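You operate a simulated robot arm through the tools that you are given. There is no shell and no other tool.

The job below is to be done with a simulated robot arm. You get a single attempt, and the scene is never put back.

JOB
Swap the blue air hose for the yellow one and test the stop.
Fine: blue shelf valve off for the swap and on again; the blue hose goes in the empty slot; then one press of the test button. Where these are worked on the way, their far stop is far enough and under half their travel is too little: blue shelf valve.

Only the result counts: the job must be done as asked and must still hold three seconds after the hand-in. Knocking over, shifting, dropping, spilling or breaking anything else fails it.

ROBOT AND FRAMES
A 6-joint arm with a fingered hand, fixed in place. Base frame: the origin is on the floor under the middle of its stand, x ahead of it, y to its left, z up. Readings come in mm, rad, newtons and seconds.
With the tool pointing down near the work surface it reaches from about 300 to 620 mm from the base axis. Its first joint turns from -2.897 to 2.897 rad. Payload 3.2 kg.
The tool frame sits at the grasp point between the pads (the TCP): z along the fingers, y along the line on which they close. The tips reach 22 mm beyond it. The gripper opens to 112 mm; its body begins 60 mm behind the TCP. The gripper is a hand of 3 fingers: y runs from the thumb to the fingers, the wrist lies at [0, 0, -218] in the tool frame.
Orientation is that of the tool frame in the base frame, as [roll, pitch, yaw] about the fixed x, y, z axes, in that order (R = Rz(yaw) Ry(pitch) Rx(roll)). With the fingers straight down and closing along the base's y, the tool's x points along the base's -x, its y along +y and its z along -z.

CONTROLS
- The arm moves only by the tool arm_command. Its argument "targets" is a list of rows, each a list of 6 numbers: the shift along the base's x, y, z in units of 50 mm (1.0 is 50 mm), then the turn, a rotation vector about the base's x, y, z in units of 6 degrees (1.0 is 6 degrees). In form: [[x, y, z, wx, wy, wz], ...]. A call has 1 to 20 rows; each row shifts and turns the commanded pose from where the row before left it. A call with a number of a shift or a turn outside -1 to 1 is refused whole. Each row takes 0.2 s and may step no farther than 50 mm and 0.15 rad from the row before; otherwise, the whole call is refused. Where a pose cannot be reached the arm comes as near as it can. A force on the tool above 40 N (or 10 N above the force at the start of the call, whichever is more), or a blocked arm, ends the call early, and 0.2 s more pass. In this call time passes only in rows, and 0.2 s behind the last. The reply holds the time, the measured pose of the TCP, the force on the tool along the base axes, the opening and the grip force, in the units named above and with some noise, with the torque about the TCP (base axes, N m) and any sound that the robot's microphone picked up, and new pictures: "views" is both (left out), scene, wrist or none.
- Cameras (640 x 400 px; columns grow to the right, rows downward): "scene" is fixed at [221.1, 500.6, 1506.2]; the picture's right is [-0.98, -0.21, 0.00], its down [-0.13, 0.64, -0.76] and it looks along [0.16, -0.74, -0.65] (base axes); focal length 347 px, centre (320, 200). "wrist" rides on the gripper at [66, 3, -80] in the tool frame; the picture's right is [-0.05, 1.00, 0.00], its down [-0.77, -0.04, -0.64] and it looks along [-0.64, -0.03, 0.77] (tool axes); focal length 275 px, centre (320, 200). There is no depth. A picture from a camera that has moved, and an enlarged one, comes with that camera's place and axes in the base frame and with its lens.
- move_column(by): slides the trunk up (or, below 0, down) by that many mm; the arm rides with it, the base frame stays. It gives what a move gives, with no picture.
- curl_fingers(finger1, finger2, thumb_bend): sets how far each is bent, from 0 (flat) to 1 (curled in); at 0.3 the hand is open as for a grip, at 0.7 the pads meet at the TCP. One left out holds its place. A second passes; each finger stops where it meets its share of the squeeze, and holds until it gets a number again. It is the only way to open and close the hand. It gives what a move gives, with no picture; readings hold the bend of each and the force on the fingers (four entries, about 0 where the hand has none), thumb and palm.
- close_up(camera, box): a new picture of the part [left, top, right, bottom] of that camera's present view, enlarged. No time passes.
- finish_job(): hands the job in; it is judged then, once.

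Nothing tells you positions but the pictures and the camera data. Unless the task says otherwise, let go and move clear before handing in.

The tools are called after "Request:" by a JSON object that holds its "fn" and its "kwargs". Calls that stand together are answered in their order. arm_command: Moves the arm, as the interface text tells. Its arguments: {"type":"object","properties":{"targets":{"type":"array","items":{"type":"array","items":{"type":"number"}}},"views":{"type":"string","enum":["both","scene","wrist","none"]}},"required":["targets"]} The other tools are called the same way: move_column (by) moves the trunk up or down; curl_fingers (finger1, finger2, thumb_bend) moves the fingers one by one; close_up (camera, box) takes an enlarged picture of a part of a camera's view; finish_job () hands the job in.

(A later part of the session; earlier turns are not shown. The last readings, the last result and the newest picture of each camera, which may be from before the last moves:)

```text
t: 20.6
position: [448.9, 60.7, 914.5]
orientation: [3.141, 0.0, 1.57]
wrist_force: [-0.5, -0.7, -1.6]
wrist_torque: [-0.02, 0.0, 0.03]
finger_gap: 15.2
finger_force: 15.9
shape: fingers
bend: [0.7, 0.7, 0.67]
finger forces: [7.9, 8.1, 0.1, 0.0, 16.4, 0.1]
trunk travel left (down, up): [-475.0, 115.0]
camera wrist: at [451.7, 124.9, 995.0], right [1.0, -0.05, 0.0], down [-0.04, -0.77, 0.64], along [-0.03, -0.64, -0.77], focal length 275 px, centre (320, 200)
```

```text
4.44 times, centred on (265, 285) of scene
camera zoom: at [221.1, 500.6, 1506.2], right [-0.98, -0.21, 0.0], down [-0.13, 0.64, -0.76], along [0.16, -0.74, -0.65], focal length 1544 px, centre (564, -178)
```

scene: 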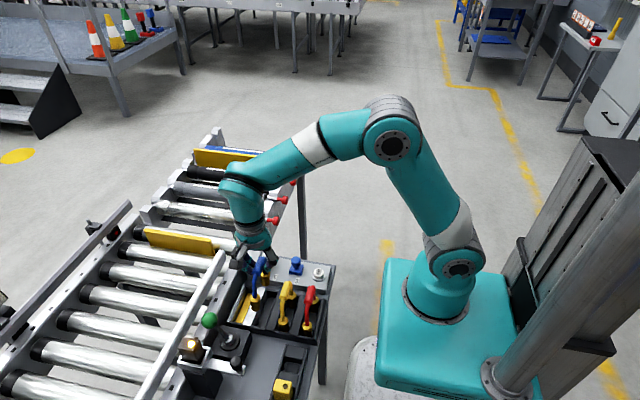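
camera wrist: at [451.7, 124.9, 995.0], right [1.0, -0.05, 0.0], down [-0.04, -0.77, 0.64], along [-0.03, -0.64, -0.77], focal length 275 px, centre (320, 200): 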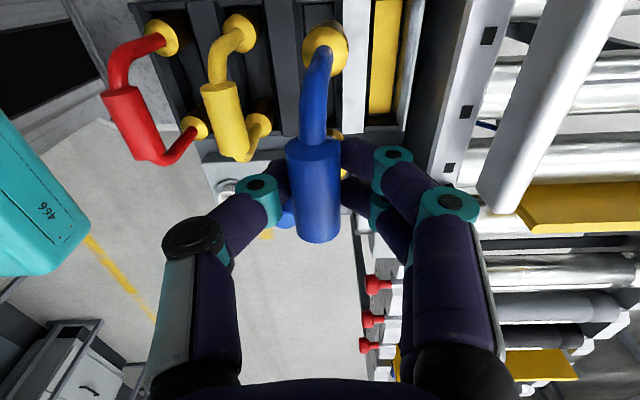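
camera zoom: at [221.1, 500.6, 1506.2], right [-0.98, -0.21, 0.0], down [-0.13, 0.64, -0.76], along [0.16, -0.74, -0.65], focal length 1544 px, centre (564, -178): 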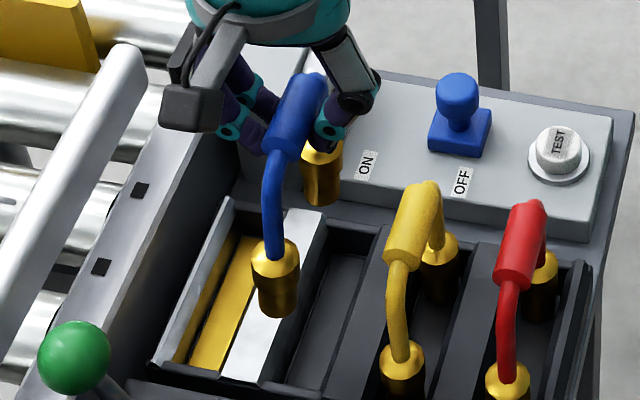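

Request:
{"fn": "close_up", "kwargs": {"camera": "wrist", "box": [200, 0, 420, 140]}}

Request:
{"fn": "close_up", "kwargs": {"camera": "scene", "box": [225, 265, 305, 330]}}

```text
2.86 times, centred on (310, 70) of wrist
camera zoom: at [451.7, 124.9, 995.0], right [1.0, -0.05, 0.0], down [-0.04, -0.77, 0.64], along [-0.03, -0.64, -0.77], focal length 786 px, centre (349, 571)
```

zoom: 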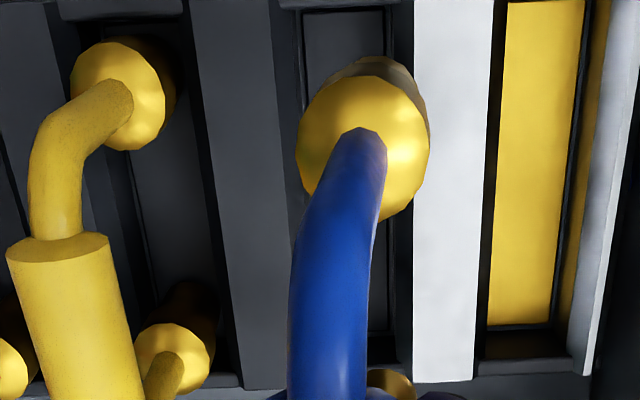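

```text
6.15 times, centred on (265, 298) of scene
camera zoom: at [221.1, 500.6, 1506.2], right [-0.98, -0.21, 0.0], down [-0.13, 0.64, -0.76], along [0.16, -0.74, -0.65], focal length 2137 px, centre (658, -400)
```

zoom: 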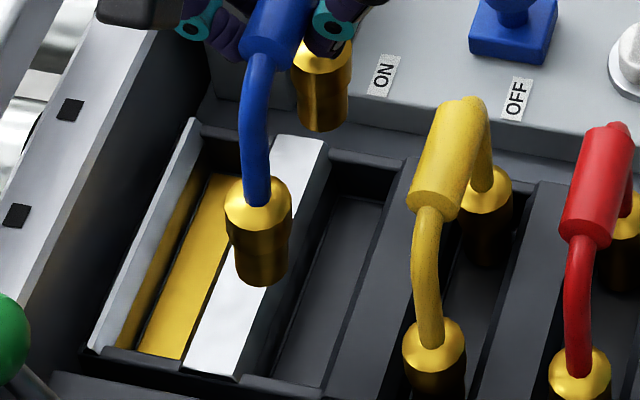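

In the grip the blue hose has tipped slightly, with the ferrules toward +x by roughly 4°. I'll turn the tool about y to straighten it before lowering, then check.

Request:
{"fn": "arm_command", "kwargs": {"targets": [[0, 0, 0, 0, 0.7, 0]], "views": "both"}}

Request:
{"fn": "close_up", "kwargs": {"camera": "wrist", "box": [200, 0, 420, 140]}}

Request:
{"fn": "close_up", "kwargs": {"camera": "scene", "box": [225, 250, 305, 315]}}

```text
t: 21.0
position: [449.4, 59.5, 915.1]
orientation: [-3.068, 0.0, 1.57]
wrist_force: [0.6, 0.7, -1.2]
wrist_torque: [0.01, -0.02, -0.01]
finger_gap: 15.1
finger_force: 16.0
shape: fingers
bend: [0.7, 0.7, 0.67]
finger forces: [7.9, 7.9, 0.1, 0.0, 16.2, 0.1]
trunk travel left (down, up): [-475.0, 115.0]
camera wrist: at [457.8, 125.0, 994.1], right [1.0, -0.05, -0.07], down [0.01, -0.77, 0.64], along [-0.09, -0.64, -0.77], focal length 275 px, centre (320, 200)
```

scene: 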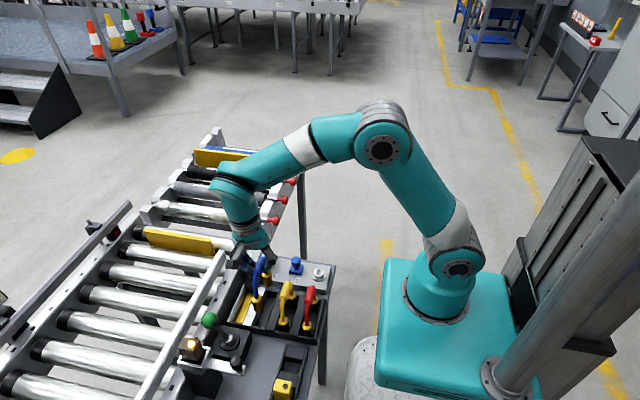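
wrist: 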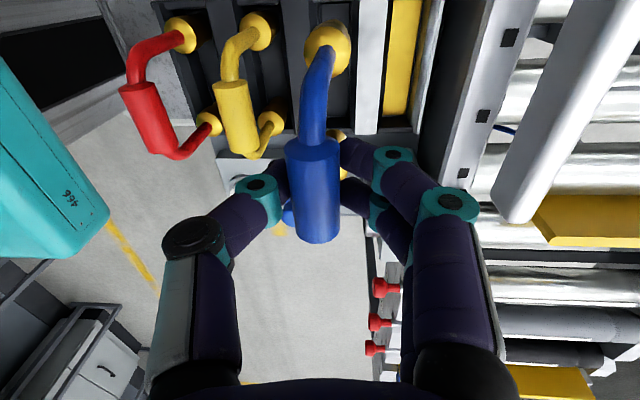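

```text
2.86 times, centred on (310, 70) of wrist
camera zoom: at [457.8, 125.0, 994.1], right [1.0, -0.05, -0.07], down [0.01, -0.77, 0.64], along [-0.09, -0.64, -0.77], focal length 786 px, centre (349, 571)
```

zoom: 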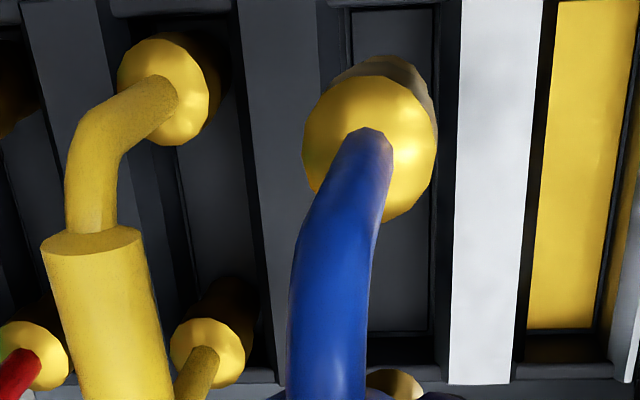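

```text
6.15 times, centred on (265, 282) of scene
camera zoom: at [221.1, 500.6, 1506.2], right [-0.98, -0.21, 0.0], down [-0.13, 0.64, -0.76], along [0.16, -0.74, -0.65], focal length 2137 px, centre (658, -308)
```

zoom: 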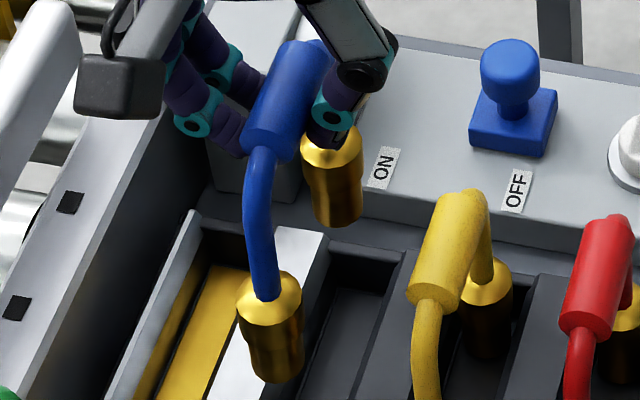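

It now looks vertical and is over the centre of the empty slot. I'll lower it in stages.

Request:
{"fn": "arm_command", "kwargs": {"targets": [[0.01, 0, -0.45, 0, 0, 0], [0, 0, -0.4, 0, 0, 0]], "views": "both"}}

Request:
{"fn": "close_up", "kwargs": {"camera": "wrist", "box": [220, 0, 440, 140]}}

Request:
{"fn": "close_up", "kwargs": {"camera": "scene", "box": [225, 265, 305, 330]}}

```text
t: 21.6
position: [448.7, 60.6, 871.6]
orientation: [-3.069, -0.001, 1.569]
wrist_force: [-0.3, 1.1, -1.4]
wrist_torque: [0.02, 0.02, -0.02]
finger_gap: 14.8
finger_force: 14.5
shape: fingers
bend: [0.71, 0.7, 0.67]
finger forces: [6.6, 6.8, 0.0, 0.0, 16.0, 0.0]
trunk travel left (down, up): [-475.0, 115.0]
camera wrist: at [458.9, 125.6, 951.5], right [1.0, -0.05, -0.07], down [0.01, -0.77, 0.64], along [-0.09, -0.64, -0.77], focal length 275 px, centre (320, 200)
```

scene: 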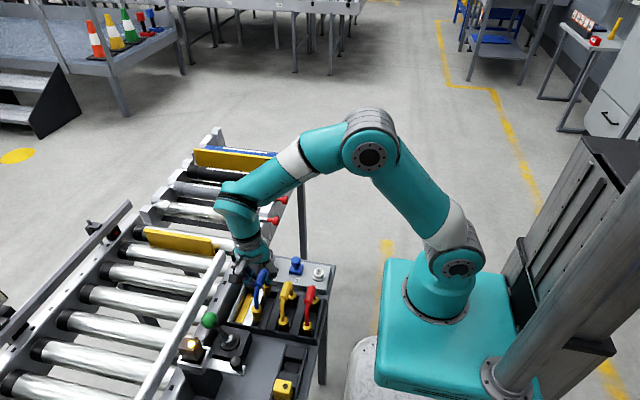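
wrist: 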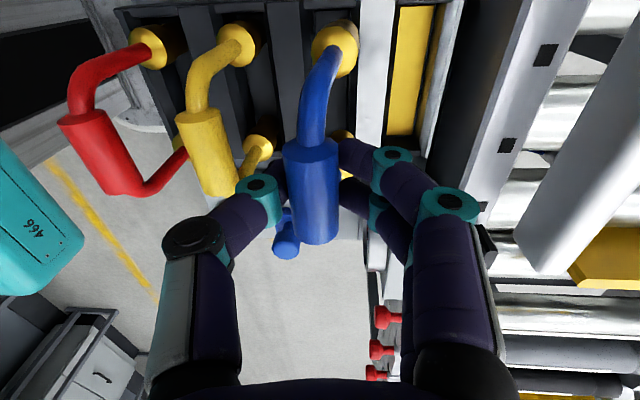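

```text
2.86 times, centred on (330, 70) of wrist
camera zoom: at [458.9, 125.6, 951.5], right [1.0, -0.05, -0.07], down [0.01, -0.77, 0.64], along [-0.09, -0.64, -0.77], focal length 786 px, centre (291, 571)
```

zoom: 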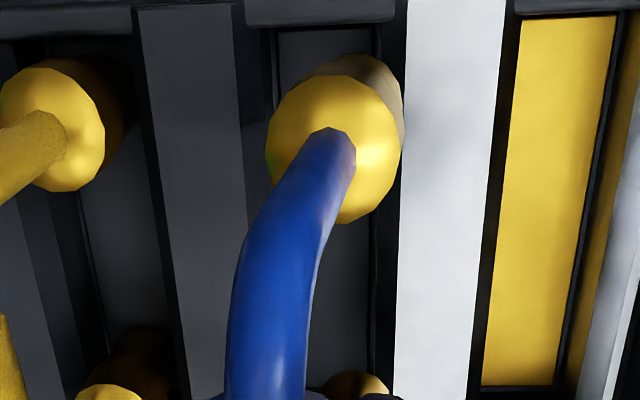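

```text
6.15 times, centred on (265, 298) of scene
camera zoom: at [221.1, 500.6, 1506.2], right [-0.98, -0.21, 0.0], down [-0.13, 0.64, -0.76], along [0.16, -0.74, -0.65], focal length 2137 px, centre (658, -400)
```

zoom: 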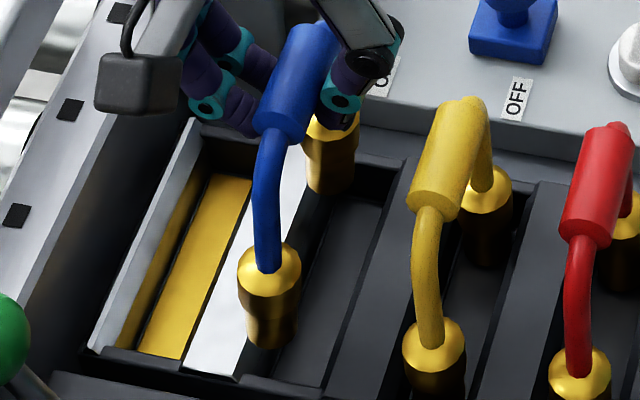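

The hose has rolled slightly in the grip again as the fingers kept creeping. I'll hold the fingers at their present bend to stop that and correct the tilt once more before the last descent.

Request:
{"fn": "curl_fingers", "kwargs": {"finger1": 0.76, "finger2": 0.76, "thumb_bend": 0.8}}

Request:
{"fn": "arm_command", "kwargs": {"targets": [[0, 0, 0, 0, 0.3, 0], [0, 0, 0, 0, 0.3, 0]], "views": "both"}}

Request:
{"fn": "close_up", "kwargs": {"camera": "wrist", "box": [220, 0, 440, 140]}}

Request:
{"fn": "close_up", "kwargs": {"camera": "scene", "box": [225, 265, 305, 330]}}

```text
t: 22.6
position: [449.9, 60.0, 871.4]
orientation: [-3.068, 0.001, 1.569]
wrist_force: [0.0, 0.6, -0.4]
wrist_torque: [0.0, -0.02, 0.03]
finger_gap: 0.0
finger_force: 0.2
shape: fingers
bend: [0.75, 0.74, 0.76]
finger forces: [0.2, 0.2, 0.1, 0.1, 0.0, 0.0]
trunk travel left (down, up): [-475.0, 115.0]
```

```text
t: 23.2
position: [449.2, 59.0, 871.6]
orientation: [-3.005, 0.001, 1.57]
wrist_force: [0.6, 0.0, -1.6]
wrist_torque: [0.02, 0.02, -0.01]
finger_gap: 0.0
finger_force: 0.1
shape: fingers
bend: [0.75, 0.74, 0.76]
finger forces: [0.3, 0.3, 0.0, 0.0, 0.1, 0.1]
trunk travel left (down, up): [-475.0, 115.0]
camera wrist: at [463.9, 125.4, 950.7], right [0.99, -0.05, -0.14], down [0.05, -0.77, 0.64], along [-0.14, -0.64, -0.76], focal length 275 px, centre (320, 200)
```

scene: 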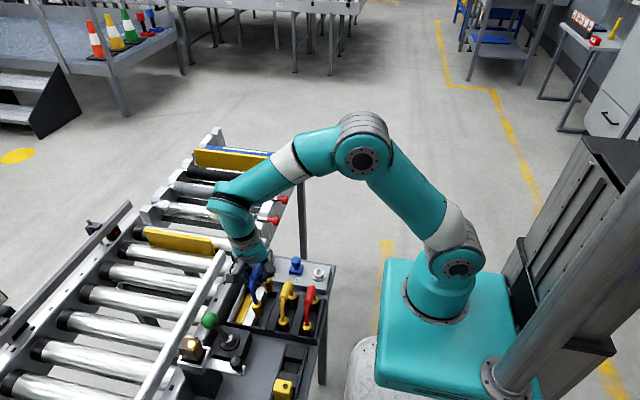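
wrist: 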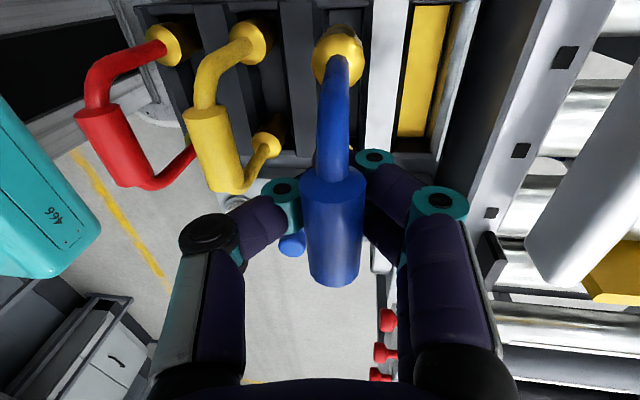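

```text
2.86 times, centred on (330, 70) of wrist
camera zoom: at [463.9, 125.4, 950.7], right [0.99, -0.05, -0.14], down [0.05, -0.77, 0.64], along [-0.14, -0.64, -0.76], focal length 786 px, centre (291, 571)
```

zoom: 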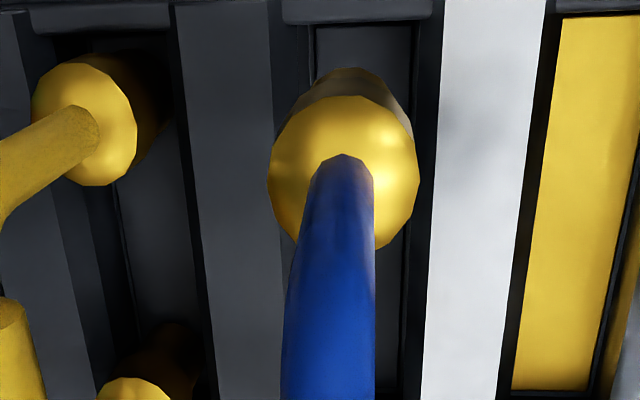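

```text
6.15 times, centred on (265, 298) of scene
camera zoom: at [221.1, 500.6, 1506.2], right [-0.98, -0.21, 0.0], down [-0.13, 0.64, -0.76], along [0.16, -0.74, -0.65], focal length 2137 px, centre (658, -400)
```

zoom: 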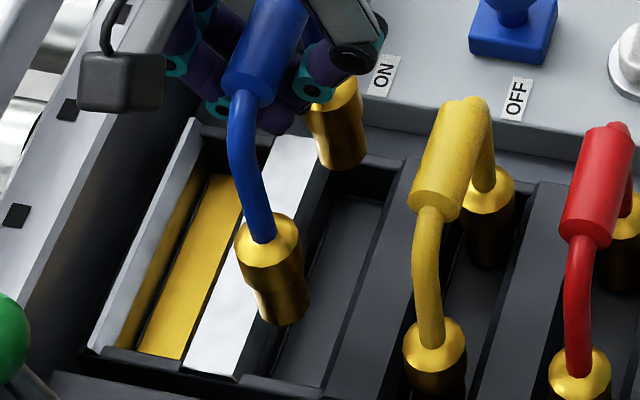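

When I changed the squeeze, the fingers closed under the grip, so the blue hose now hangs caged on the closed fingers. It's near vertical and centred over the slot at x≈450. I'll keep the fingers still and lower gently.

Request:
{"fn": "arm_command", "kwargs": {"targets": [[0, 0.02, -0.15, 0, 0, 0], [0, 0, -0.15, 0, 0, 0], [0, 0, -0.15, 0, 0, 0]], "views": "both"}}

Request:
{"fn": "close_up", "kwargs": {"camera": "wrist", "box": [220, 0, 440, 140]}}

Request:
{"fn": "close_up", "kwargs": {"camera": "scene", "box": [225, 275, 305, 340]}}

```text
t: 24.0
position: [448.9, 62.4, 848.4]
orientation: [-3.004, 0.0, 1.569]
wrist_force: [0.3, 0.7, -0.7]
wrist_torque: [0.0, 0.02, -0.02]
finger_gap: 0.1
finger_force: 0.3
shape: fingers
bend: [0.75, 0.74, 0.76]
finger forces: [0.3, 0.2, 0.0, 0.0, 0.0, 0.0]
trunk travel left (down, up): [-475.0, 115.0]
camera wrist: at [463.7, 126.4, 927.5], right [0.99, -0.05, -0.14], down [0.05, -0.77, 0.64], along [-0.14, -0.64, -0.76], focal length 275 px, centre (320, 200)
```

scene: 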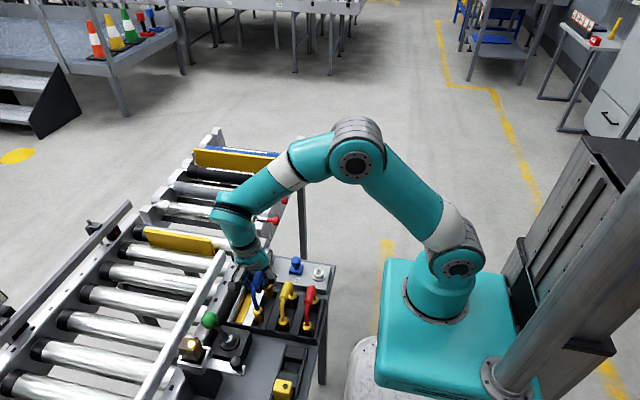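
wrist: 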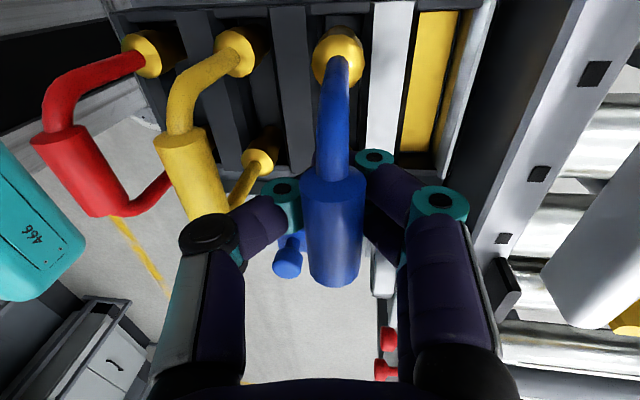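

```text
2.86 times, centred on (330, 70) of wrist
camera zoom: at [463.7, 126.4, 927.5], right [0.99, -0.05, -0.14], down [0.05, -0.77, 0.64], along [-0.14, -0.64, -0.76], focal length 786 px, centre (291, 571)
```

zoom: 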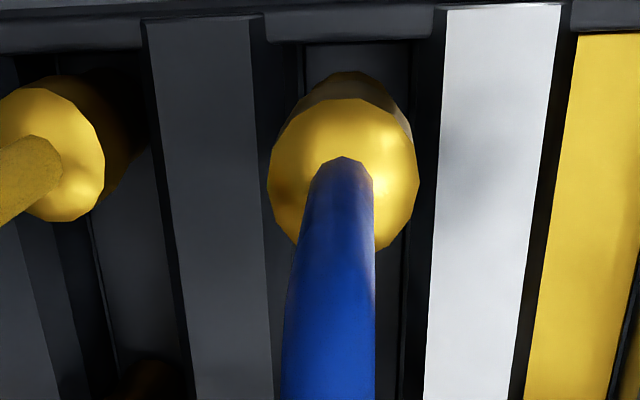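

```text
6.15 times, centred on (265, 308) of scene
camera zoom: at [221.1, 500.6, 1506.2], right [-0.98, -0.21, 0.0], down [-0.13, 0.64, -0.76], along [0.16, -0.74, -0.65], focal length 2137 px, centre (658, -462)
```

zoom: 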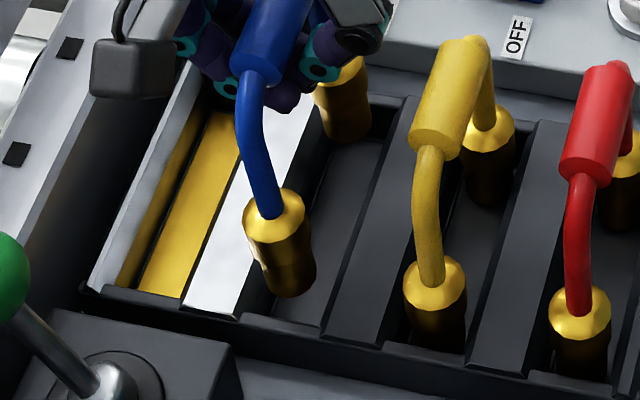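

Request:
{"fn": "arm_command", "kwargs": {"targets": [[0, 0, -0.12, 0, 0, 0], [0, 0, -0.1, 0, 0, 0]], "views": "both"}}

Request:
{"fn": "close_up", "kwargs": {"camera": "wrist", "box": [220, 0, 440, 140]}}

Request:
{"fn": "close_up", "kwargs": {"camera": "scene", "box": [225, 265, 305, 330]}}

```text
t: 24.6
position: [449.5, 61.5, 838.6]
orientation: [-3.006, -0.001, 1.57]
wrist_force: [-0.2, 0.1, -0.5]
wrist_torque: [0.0, 0.01, 0.0]
finger_gap: 0.0
finger_force: 0.2
shape: fingers
bend: [0.75, 0.74, 0.76]
finger forces: [0.3, 0.3, 0.0, 0.0, 0.0, 0.0]
trunk travel left (down, up): [-475.0, 115.0]
camera wrist: at [463.5, 126.0, 917.1], right [0.99, -0.05, -0.14], down [0.05, -0.77, 0.64], along [-0.14, -0.64, -0.76], focal length 275 px, centre (320, 200)
```

scene: 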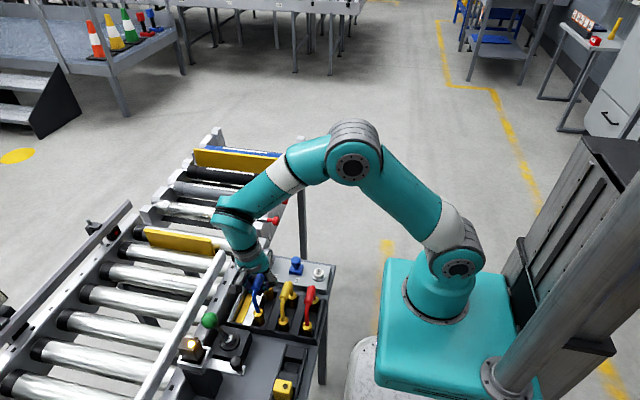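
wrist: 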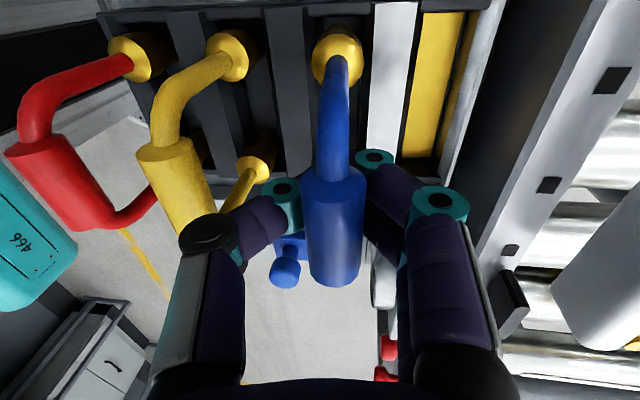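

```text
2.86 times, centred on (330, 70) of wrist
camera zoom: at [463.5, 126.0, 917.1], right [0.99, -0.05, -0.14], down [0.05, -0.77, 0.64], along [-0.14, -0.64, -0.76], focal length 786 px, centre (291, 571)
```

zoom: 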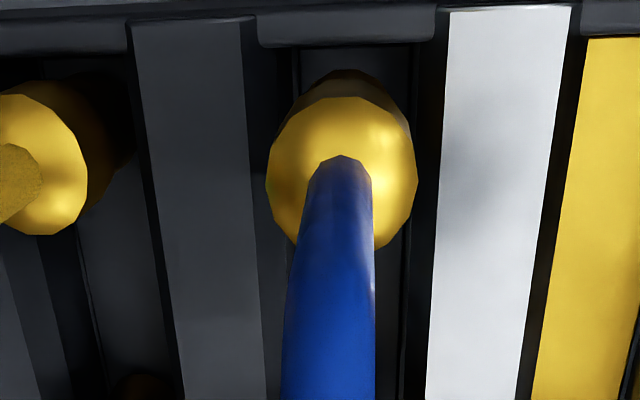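

```text
6.15 times, centred on (265, 298) of scene
camera zoom: at [221.1, 500.6, 1506.2], right [-0.98, -0.21, 0.0], down [-0.13, 0.64, -0.76], along [0.16, -0.74, -0.65], focal length 2137 px, centre (658, -400)
```

zoom: 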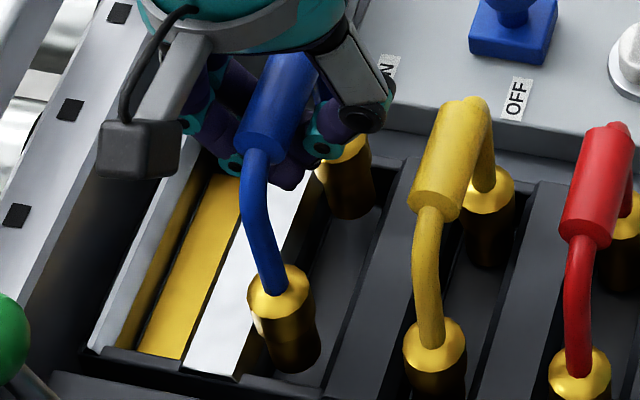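

Request:
{"fn": "arm_command", "kwargs": {"targets": [[0, 0, -0.1, 0, 0, 0], [0, 0, -0.06, 0, 0, 0]], "views": "wrist"}}

Request:
{"fn": "close_up", "kwargs": {"camera": "scene", "box": [225, 265, 305, 330]}}

Request:
{"fn": "close_up", "kwargs": {"camera": "wrist", "box": [180, 0, 460, 200]}}

```text
t: 25.2
position: [449.6, 61.9, 831.2]
orientation: [-3.006, 0.0, 1.569]
wrist_force: [0.1, 0.2, -1.4]
wrist_torque: [0.03, -0.01, -0.01]
finger_gap: 0.0
finger_force: 0.1
shape: fingers
bend: [0.75, 0.74, 0.76]
finger forces: [0.2, 0.3, 0.0, 0.1, 0.0, 0.1]
trunk travel left (down, up): [-475.0, 115.0]
camera wrist: at [463.4, 126.5, 909.9], right [0.99, -0.05, -0.14], down [0.05, -0.77, 0.64], along [-0.14, -0.64, -0.76], focal length 275 px, centre (320, 200)
```

wrist: 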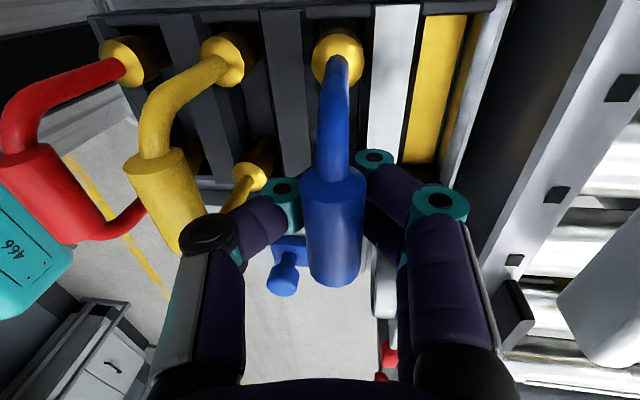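

```text
6.15 times, centred on (265, 298) of scene
camera zoom: at [221.1, 500.6, 1506.2], right [-0.98, -0.21, 0.0], down [-0.13, 0.64, -0.76], along [0.16, -0.74, -0.65], focal length 2137 px, centre (658, -400)
```

zoom: 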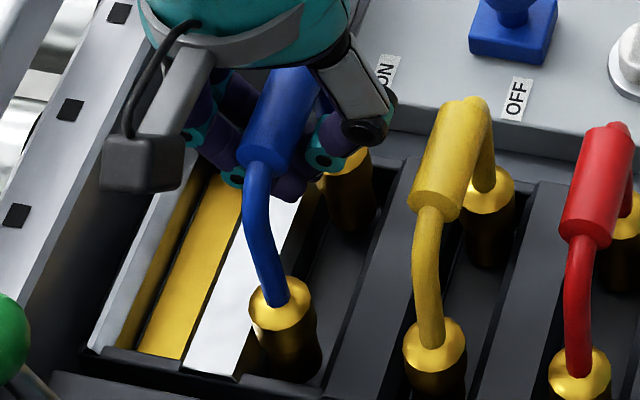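

```text
2.00 times, centred on (320, 100) of wrist
camera zoom: at [463.4, 126.5, 909.9], right [0.99, -0.05, -0.14], down [0.05, -0.77, 0.64], along [-0.14, -0.64, -0.76], focal length 551 px, centre (320, 400)
```

zoom: 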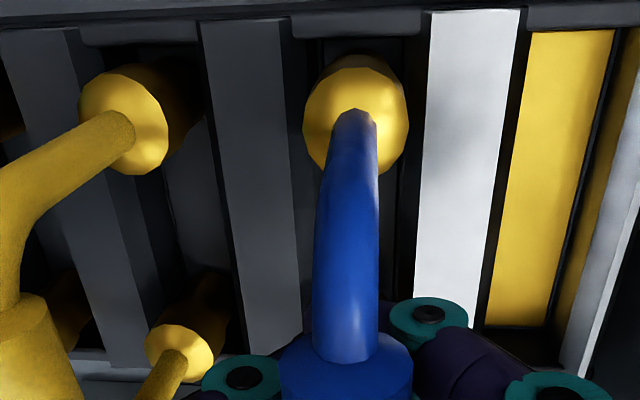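

Request:
{"fn": "arm_command", "kwargs": {"targets": [[0, 0, -0.1, 0, 0, 0]], "views": "none"}}

Request:
{"fn": "close_up", "kwargs": {"camera": "scene", "box": [225, 265, 305, 330]}}

Request:
{"fn": "close_up", "kwargs": {"camera": "wrist", "box": [180, 0, 460, 200]}}

```text
t: 25.6
position: [448.2, 61.6, 824.8]
orientation: [-3.005, 0.001, 1.568]
wrist_force: [0.4, 0.7, -1.7]
wrist_torque: [0.02, -0.03, -0.01]
finger_gap: 0.0
finger_force: 0.8
shape: fingers
bend: [0.75, 0.74, 0.76]
finger forces: [0.3, 0.2, 0.1, 0.0, 0.0, 0.0]
trunk travel left (down, up): [-475.0, 115.0]
```

```text
6.15 times, centred on (265, 298) of scene
camera zoom: at [221.1, 500.6, 1506.2], right [-0.98, -0.21, 0.0], down [-0.13, 0.64, -0.76], along [0.16, -0.74, -0.65], focal length 2137 px, centre (658, -400)
```

zoom: 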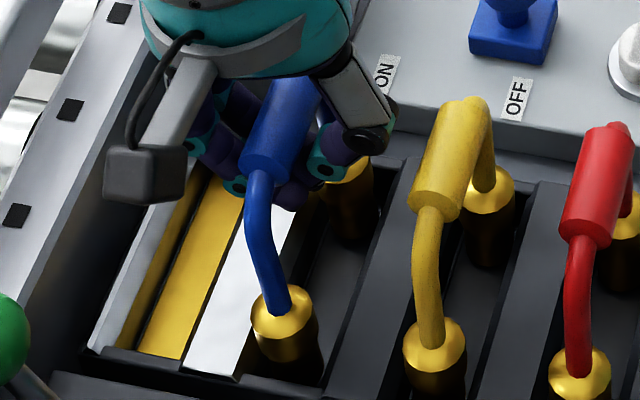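

```text
2.00 times, centred on (320, 100) of wrist
camera zoom: at [463.3, 126.5, 904.3], right [0.99, -0.05, -0.14], down [0.05, -0.77, 0.64], along [-0.14, -0.64, -0.76], focal length 551 px, centre (320, 400)
```

zoom: 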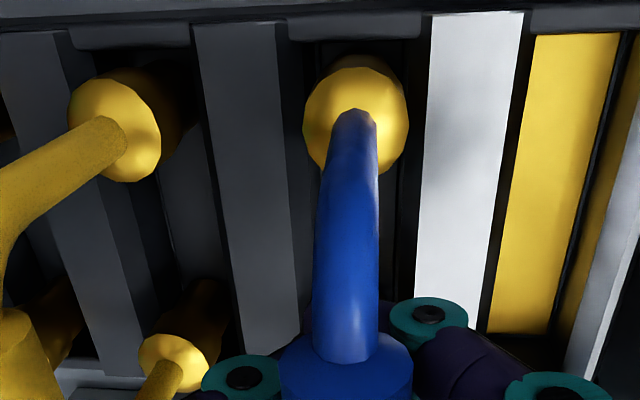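

Request:
{"fn": "arm_command", "kwargs": {"targets": [[0, 0, -0.06, 0, 0, 0]], "views": "none"}}

Request:
{"fn": "close_up", "kwargs": {"camera": "scene", "box": [225, 265, 305, 330]}}

Request:
{"fn": "close_up", "kwargs": {"camera": "wrist", "box": [180, 0, 460, 200]}}

```text
t: 26.0
position: [449.0, 61.2, 821.1]
orientation: [-3.006, 0.001, 1.569]
wrist_force: [0.9, 0.1, -1.5]
wrist_torque: [-0.03, 0.0, -0.02]
finger_gap: 0.1
finger_force: 0.2
shape: fingers
bend: [0.75, 0.74, 0.76]
finger forces: [0.2, 0.3, 0.0, 0.0, 0.0, 0.0]
trunk travel left (down, up): [-475.0, 115.0]
```

```text
6.15 times, centred on (265, 298) of scene
camera zoom: at [221.1, 500.6, 1506.2], right [-0.98, -0.21, 0.0], down [-0.13, 0.64, -0.76], along [0.16, -0.74, -0.65], focal length 2137 px, centre (658, -400)
```

zoom: 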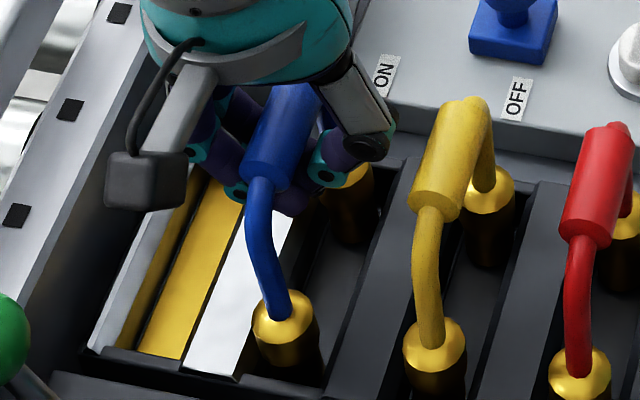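

```text
2.00 times, centred on (320, 100) of wrist
camera zoom: at [463.4, 126.9, 900.9], right [0.99, -0.05, -0.14], down [0.05, -0.77, 0.64], along [-0.14, -0.64, -0.76], focal length 551 px, centre (320, 400)
```

zoom: 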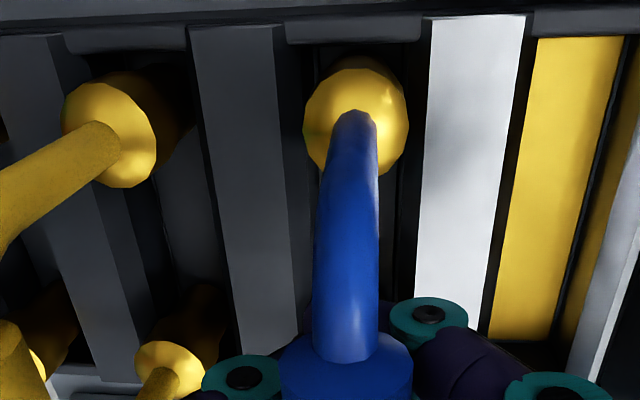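

Request:
{"fn": "arm_command", "kwargs": {"targets": [[0, 0, -0.05, 0, 0, 0]], "views": "none"}}

Request:
{"fn": "close_up", "kwargs": {"camera": "scene", "box": [225, 265, 305, 330]}}

Request:
{"fn": "close_up", "kwargs": {"camera": "wrist", "box": [180, 0, 460, 200]}}

```text
t: 26.4
position: [449.5, 61.3, 819.3]
orientation: [-3.005, -0.002, 1.57]
wrist_force: [0.0, -0.4, -0.3]
wrist_torque: [-0.01, 0.04, 0.0]
finger_gap: 0.0
finger_force: 0.0
shape: fingers
bend: [0.75, 0.74, 0.76]
finger forces: [0.1, 0.1, 0.1, 0.0, 0.1, 0.1]
trunk travel left (down, up): [-475.0, 115.0]
```

```text
6.15 times, centred on (265, 298) of scene
camera zoom: at [221.1, 500.6, 1506.2], right [-0.98, -0.21, 0.0], down [-0.13, 0.64, -0.76], along [0.16, -0.74, -0.65], focal length 2137 px, centre (658, -400)
```

zoom: 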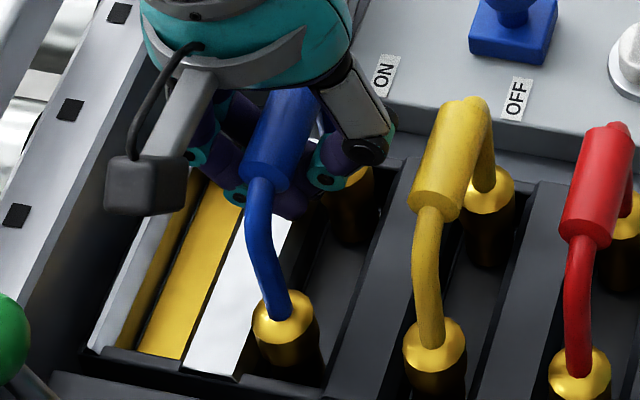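

```text
2.00 times, centred on (320, 100) of wrist
camera zoom: at [463.8, 127.0, 898.5], right [0.99, -0.05, -0.14], down [0.05, -0.77, 0.64], along [-0.13, -0.64, -0.76], focal length 551 px, centre (320, 400)
```

zoom: 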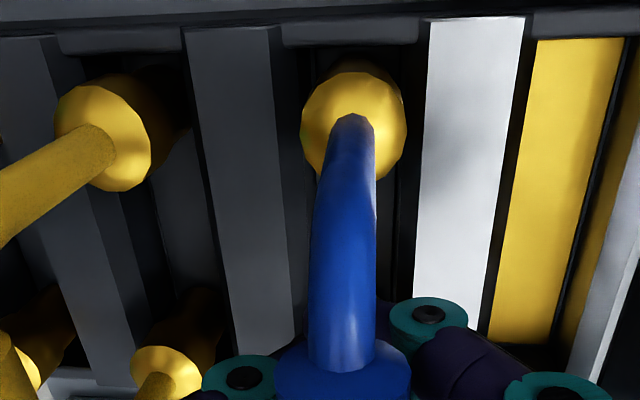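

The finger load has dropped to zero, so the blue hose is standing on the slot floor. I'll release in stages to keep the thumb knuckle clear of the yellow grip: fingers first, then a small rise, then the thumb.

Request:
{"fn": "curl_fingers", "kwargs": {"finger1": 0.5, "finger2": 0.5, "thumb_bend": 0.66}}

Request:
{"fn": "close_up", "kwargs": {"camera": "scene", "box": [225, 265, 305, 330]}}

Request:
{"fn": "close_up", "kwargs": {"camera": "wrist", "box": [120, 0, 500, 300]}}

```text
t: 27.4
position: [449.9, 62.5, 819.1]
orientation: [-3.004, -0.001, 1.569]
wrist_force: [0.7, -0.7, 0.0]
wrist_torque: [0.0, -0.03, 0.0]
finger_gap: 32.3
finger_force: 0.2
shape: fingers
bend: [0.5, 0.5, 0.66]
finger forces: [0.1, 0.0, 0.0, 0.0, 0.0, 0.0]
trunk travel left (down, up): [-475.0, 115.0]
```

```text
6.15 times, centred on (265, 298) of scene
camera zoom: at [221.1, 500.6, 1506.2], right [-0.98, -0.21, 0.0], down [-0.13, 0.64, -0.76], along [0.16, -0.74, -0.65], focal length 2137 px, centre (658, -400)
```

zoom: 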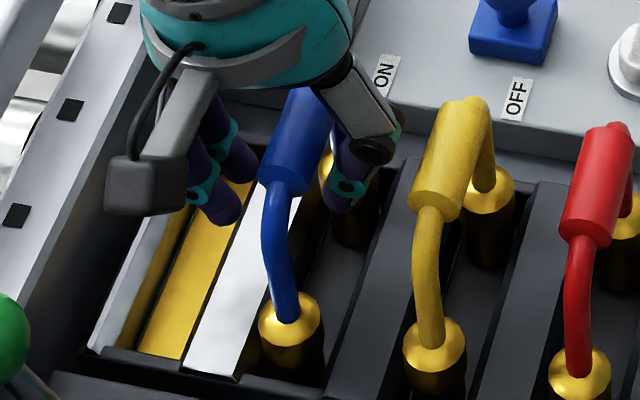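

```text
1.33 times, centred on (310, 150) of wrist
camera zoom: at [463.7, 127.0, 898.5], right [0.99, -0.05, -0.14], down [0.05, -0.77, 0.64], along [-0.14, -0.64, -0.76], focal length 367 px, centre (333, 267)
```

zoom: 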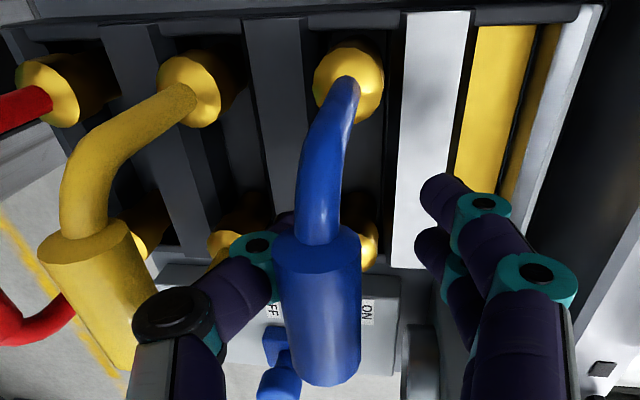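

Request:
{"fn": "curl_fingers", "kwargs": {"thumb_bend": 0.61}}

Request:
{"fn": "close_up", "kwargs": {"camera": "scene", "box": [225, 265, 305, 330]}}

Request:
{"fn": "close_up", "kwargs": {"camera": "wrist", "box": [120, 0, 500, 300]}}

```text
t: 28.4
position: [450.7, 61.7, 819.4]
orientation: [-3.007, 0.0, 1.567]
wrist_force: [-0.2, 0.0, 1.2]
wrist_torque: [0.04, -0.02, 0.0]
finger_gap: 39.0
finger_force: 0.0
shape: fingers
bend: [0.5, 0.5, 0.61]
finger forces: [0.0, 0.0, 0.0, 0.0, 0.0, 0.1]
trunk travel left (down, up): [-475.0, 115.0]
```

```text
6.15 times, centred on (265, 298) of scene
camera zoom: at [221.1, 500.6, 1506.2], right [-0.98, -0.21, 0.0], down [-0.13, 0.64, -0.76], along [0.16, -0.74, -0.65], focal length 2137 px, centre (658, -400)
```

zoom: 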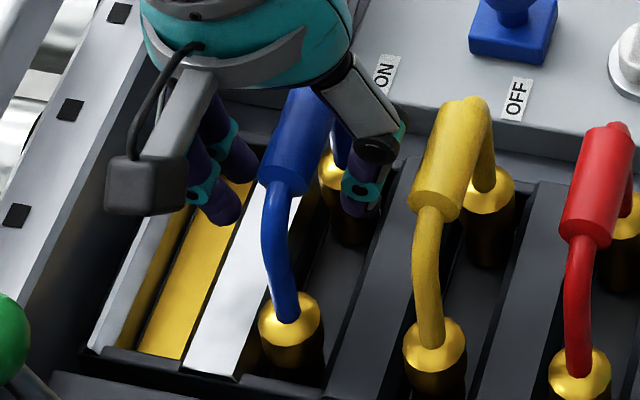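

```text
1.33 times, centred on (310, 150) of wrist
camera zoom: at [463.7, 127.0, 898.5], right [0.99, -0.05, -0.14], down [0.05, -0.77, 0.64], along [-0.13, -0.64, -0.76], focal length 367 px, centre (333, 267)
```

zoom: 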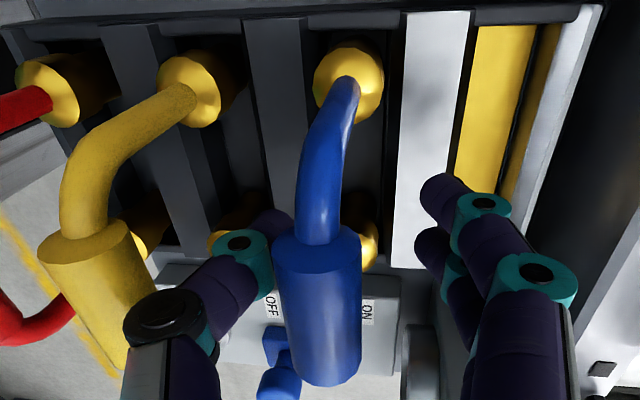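

Request:
{"fn": "arm_command", "kwargs": {"targets": [[0, 0, 0.2, 0, 0, 0]], "views": "none"}}

Request:
{"fn": "curl_fingers", "kwargs": {"thumb_bend": 0.52}}

Request:
{"fn": "close_up", "kwargs": {"camera": "scene", "box": [225, 265, 305, 330]}}

Request:
{"fn": "close_up", "kwargs": {"camera": "wrist", "box": [120, 0, 500, 300]}}

```text
t: 28.8
position: [449.7, 62.0, 828.9]
orientation: [-3.005, -0.002, 1.57]
wrist_force: [-0.5, -0.1, -0.5]
wrist_torque: [0.02, -0.01, 0.01]
finger_gap: 39.1
finger_force: 0.1
shape: fingers
bend: [0.5, 0.5, 0.61]
finger forces: [0.0, 0.1, 0.0, 0.0, 0.0, 0.1]
trunk travel left (down, up): [-475.0, 115.0]
```

```text
t: 29.8
position: [449.7, 63.0, 829.1]
orientation: [-3.007, 0.0, 1.57]
wrist_force: [0.5, 0.6, 0.3]
wrist_torque: [-0.02, 0.01, 0.01]
finger_gap: 51.7
finger_force: 0.1
shape: fingers
bend: [0.5, 0.5, 0.52]
finger forces: [0.0, 0.0, 0.0, 0.0, 0.0, 0.0]
trunk travel left (down, up): [-475.0, 115.0]
```

```text
6.15 times, centred on (265, 298) of scene
camera zoom: at [221.1, 500.6, 1506.2], right [-0.98, -0.21, 0.0], down [-0.13, 0.64, -0.76], along [0.16, -0.74, -0.65], focal length 2137 px, centre (658, -400)
```

zoom: 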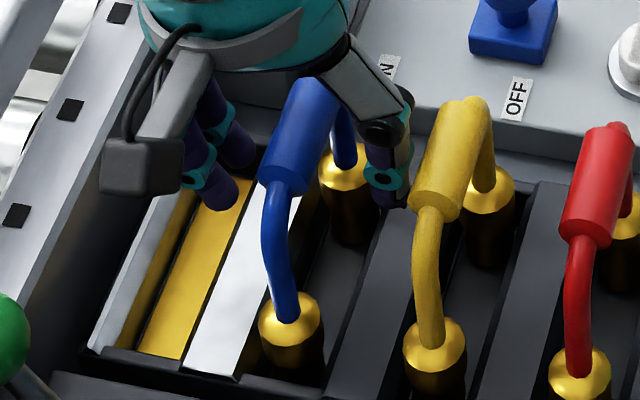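

```text
1.33 times, centred on (310, 150) of wrist
camera zoom: at [463.7, 126.8, 908.3], right [0.99, -0.05, -0.14], down [0.05, -0.77, 0.64], along [-0.14, -0.64, -0.76], focal length 367 px, centre (333, 267)
```

zoom: 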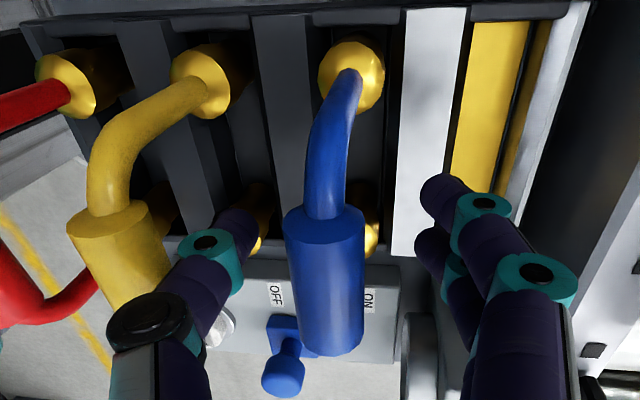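

The blue hose stands freely in the slot. I'll raise the hand straight up clear of it, then level it.

Request:
{"fn": "arm_command", "kwargs": {"targets": [[0, 0, 0.3, 0, 0, 0], [0, 0, 0.4, 0, 0, 0], [0, 0, 0.5, 0, 0, 0], [0, 0, 0.5, 0, -0.65, 0], [0, 0, 0.3, 0, -0.65, 0]], "views": "both"}}

Request:
{"fn": "close_up", "kwargs": {"camera": "scene", "box": [225, 265, 305, 330]}}

Request:
{"fn": "close_up", "kwargs": {"camera": "wrist", "box": [150, 0, 450, 190]}}

```text
t: 31.0
position: [449.0, 61.3, 929.2]
orientation: [3.138, 0.001, 1.57]
wrist_force: [-1.0, 0.5, 0.9]
wrist_torque: [0.02, -0.03, 0.01]
finger_gap: 51.7
finger_force: 0.2
shape: fingers
bend: [0.5, 0.5, 0.52]
finger forces: [0.1, 0.2, 0.0, 0.1, 0.0, 0.1]
trunk travel left (down, up): [-475.0, 115.0]
camera wrist: at [452.6, 126.3, 1009.1], right [1.0, -0.05, 0.0], down [-0.04, -0.77, 0.64], along [-0.03, -0.64, -0.77], focal length 275 px, centre (320, 200)
```

scene: 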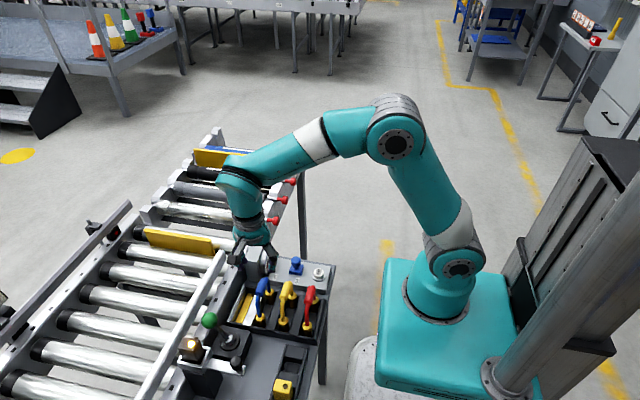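
wrist: 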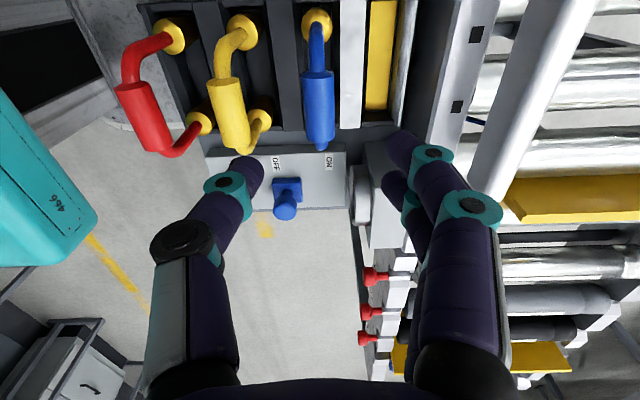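

```text
6.15 times, centred on (265, 298) of scene
camera zoom: at [221.1, 500.6, 1506.2], right [-0.98, -0.21, 0.0], down [-0.13, 0.64, -0.76], along [0.16, -0.74, -0.65], focal length 2137 px, centre (658, -400)
```

zoom: 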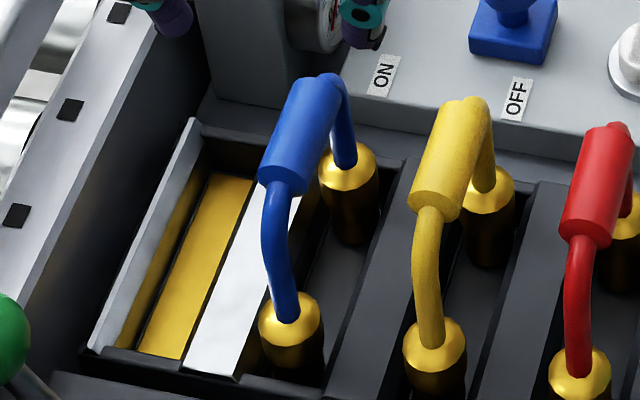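

```text
2.11 times, centred on (300, 95) of wrist
camera zoom: at [452.6, 126.3, 1009.1], right [1.0, -0.05, 0.0], down [-0.04, -0.77, 0.64], along [-0.03, -0.64, -0.77], focal length 580 px, centre (362, 421)
```

zoom: 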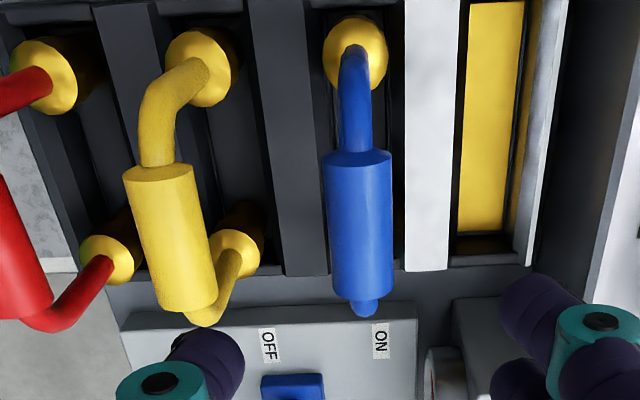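

The blue hose stands upright in the formerly empty slot (x≈449). Next I'll move above the yellow grip (x≈392) with a narrower hand opening, since it has neighbours on both sides.

Request:
{"fn": "curl_fingers", "kwargs": {"finger1": 0.55, "finger2": 0.55, "thumb_bend": 0.55}}

Request:
{"fn": "arm_command", "kwargs": {"targets": [[-0.57, -0.02, 0, 0, 0, 0], [-0.56, -0.02, 0, 0, 0, 0], [0, 0, -0.4, 0, 0, 0]], "views": "both"}}

Request:
{"fn": "close_up", "kwargs": {"camera": "wrist", "box": [180, 0, 460, 200]}}

```text
t: 32.0
position: [449.9, 60.8, 928.9]
orientation: [-3.141, -0.001, 1.569]
wrist_force: [-0.1, 1.1, -0.3]
wrist_torque: [0.0, -0.01, 0.03]
finger_gap: 41.4
finger_force: 0.0
shape: fingers
bend: [0.55, 0.55, 0.55]
finger forces: [0.1, 0.0, 0.0, 0.0, 0.0, 0.0]
trunk travel left (down, up): [-475.0, 115.0]
```

```text
t: 32.8
position: [392.1, 59.6, 908.3]
orientation: [3.14, -0.002, 1.569]
wrist_force: [0.5, 0.1, -0.6]
wrist_torque: [-0.01, -0.01, -0.01]
finger_gap: 41.2
finger_force: 0.0
shape: fingers
bend: [0.55, 0.55, 0.55]
finger forces: [0.0, 0.0, 0.1, 0.0, 0.1, 0.1]
trunk travel left (down, up): [-475.0, 115.0]
camera wrist: at [395.8, 124.6, 988.0], right [1.0, -0.05, 0.0], down [-0.04, -0.77, 0.64], along [-0.03, -0.64, -0.77], focal length 275 px, centre (320, 200)
```

scene: 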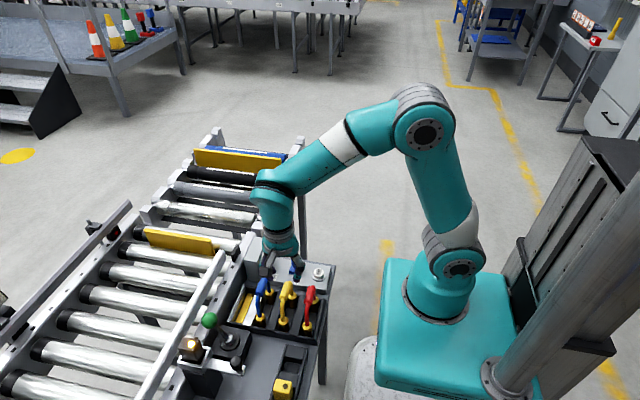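
wrist: 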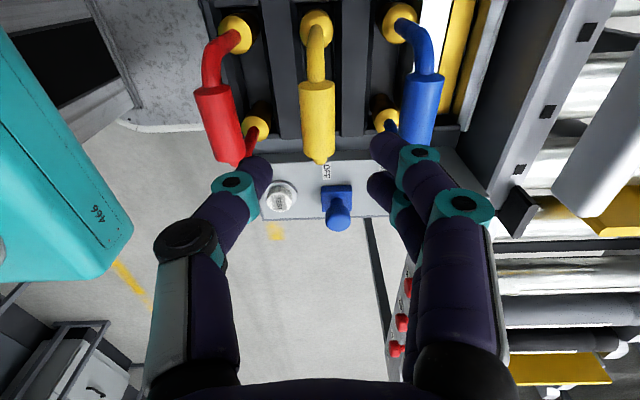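

```text
2.00 times, centred on (320, 100) of wrist
camera zoom: at [395.8, 124.6, 988.0], right [1.0, -0.05, 0.0], down [-0.04, -0.77, 0.64], along [-0.03, -0.64, -0.77], focal length 551 px, centre (320, 400)
```

zoom: 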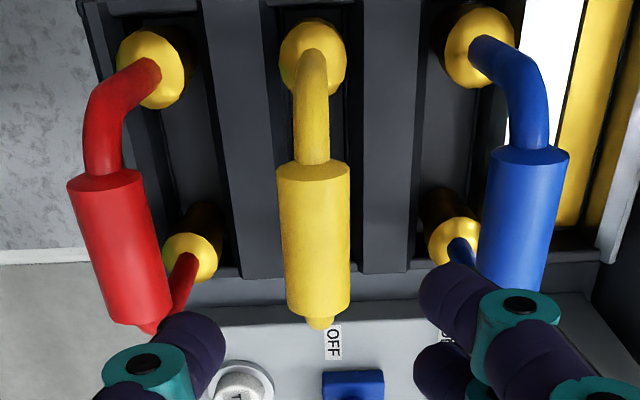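

Request:
{"fn": "arm_command", "kwargs": {"targets": [[0, 0, -0.4, 0, 0, 0], [0, 0, -0.3, 0, 0, 0]], "views": "both"}}

Request:
{"fn": "close_up", "kwargs": {"camera": "scene", "box": [225, 245, 335, 330]}}

```text
t: 33.4
position: [392.0, 57.3, 874.0]
orientation: [3.141, 0.001, 1.569]
wrist_force: [0.8, -0.2, 1.6]
wrist_torque: [0.02, 0.0, -0.01]
finger_gap: 41.3
finger_force: 0.0
shape: fingers
bend: [0.55, 0.55, 0.55]
finger forces: [0.0, 0.1, 0.0, 0.0, 0.0, 0.0]
trunk travel left (down, up): [-475.0, 115.0]
camera wrist: at [395.2, 123.3, 954.3], right [1.0, -0.05, 0.0], down [-0.04, -0.77, 0.64], along [-0.03, -0.64, -0.77], focal length 275 px, centre (320, 200)
```

scene: 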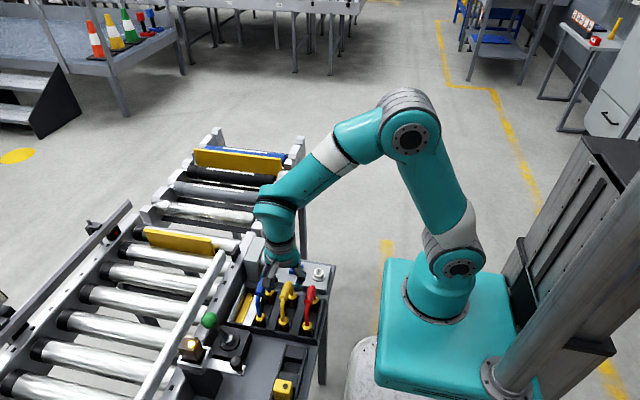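
wrist: 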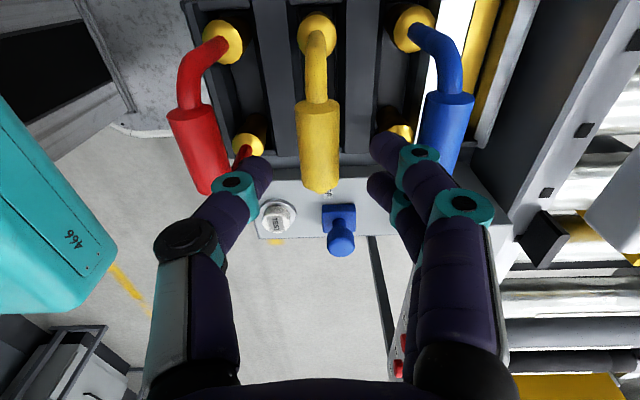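

```text
4.71 times, centred on (280, 288) of scene
camera zoom: at [221.1, 500.6, 1506.2], right [-0.98, -0.21, 0.0], down [-0.13, 0.64, -0.76], along [0.16, -0.74, -0.65], focal length 1634 px, centre (508, -212)
```

zoom: 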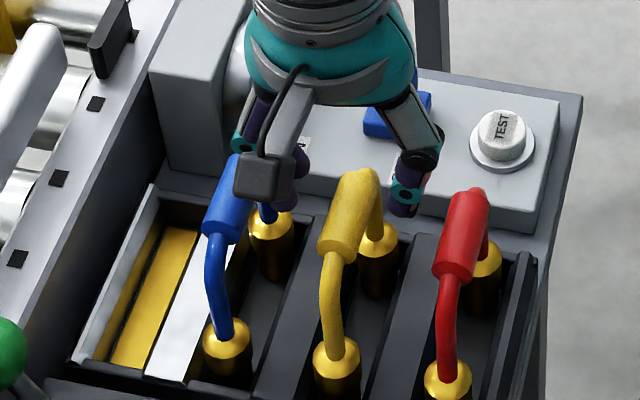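

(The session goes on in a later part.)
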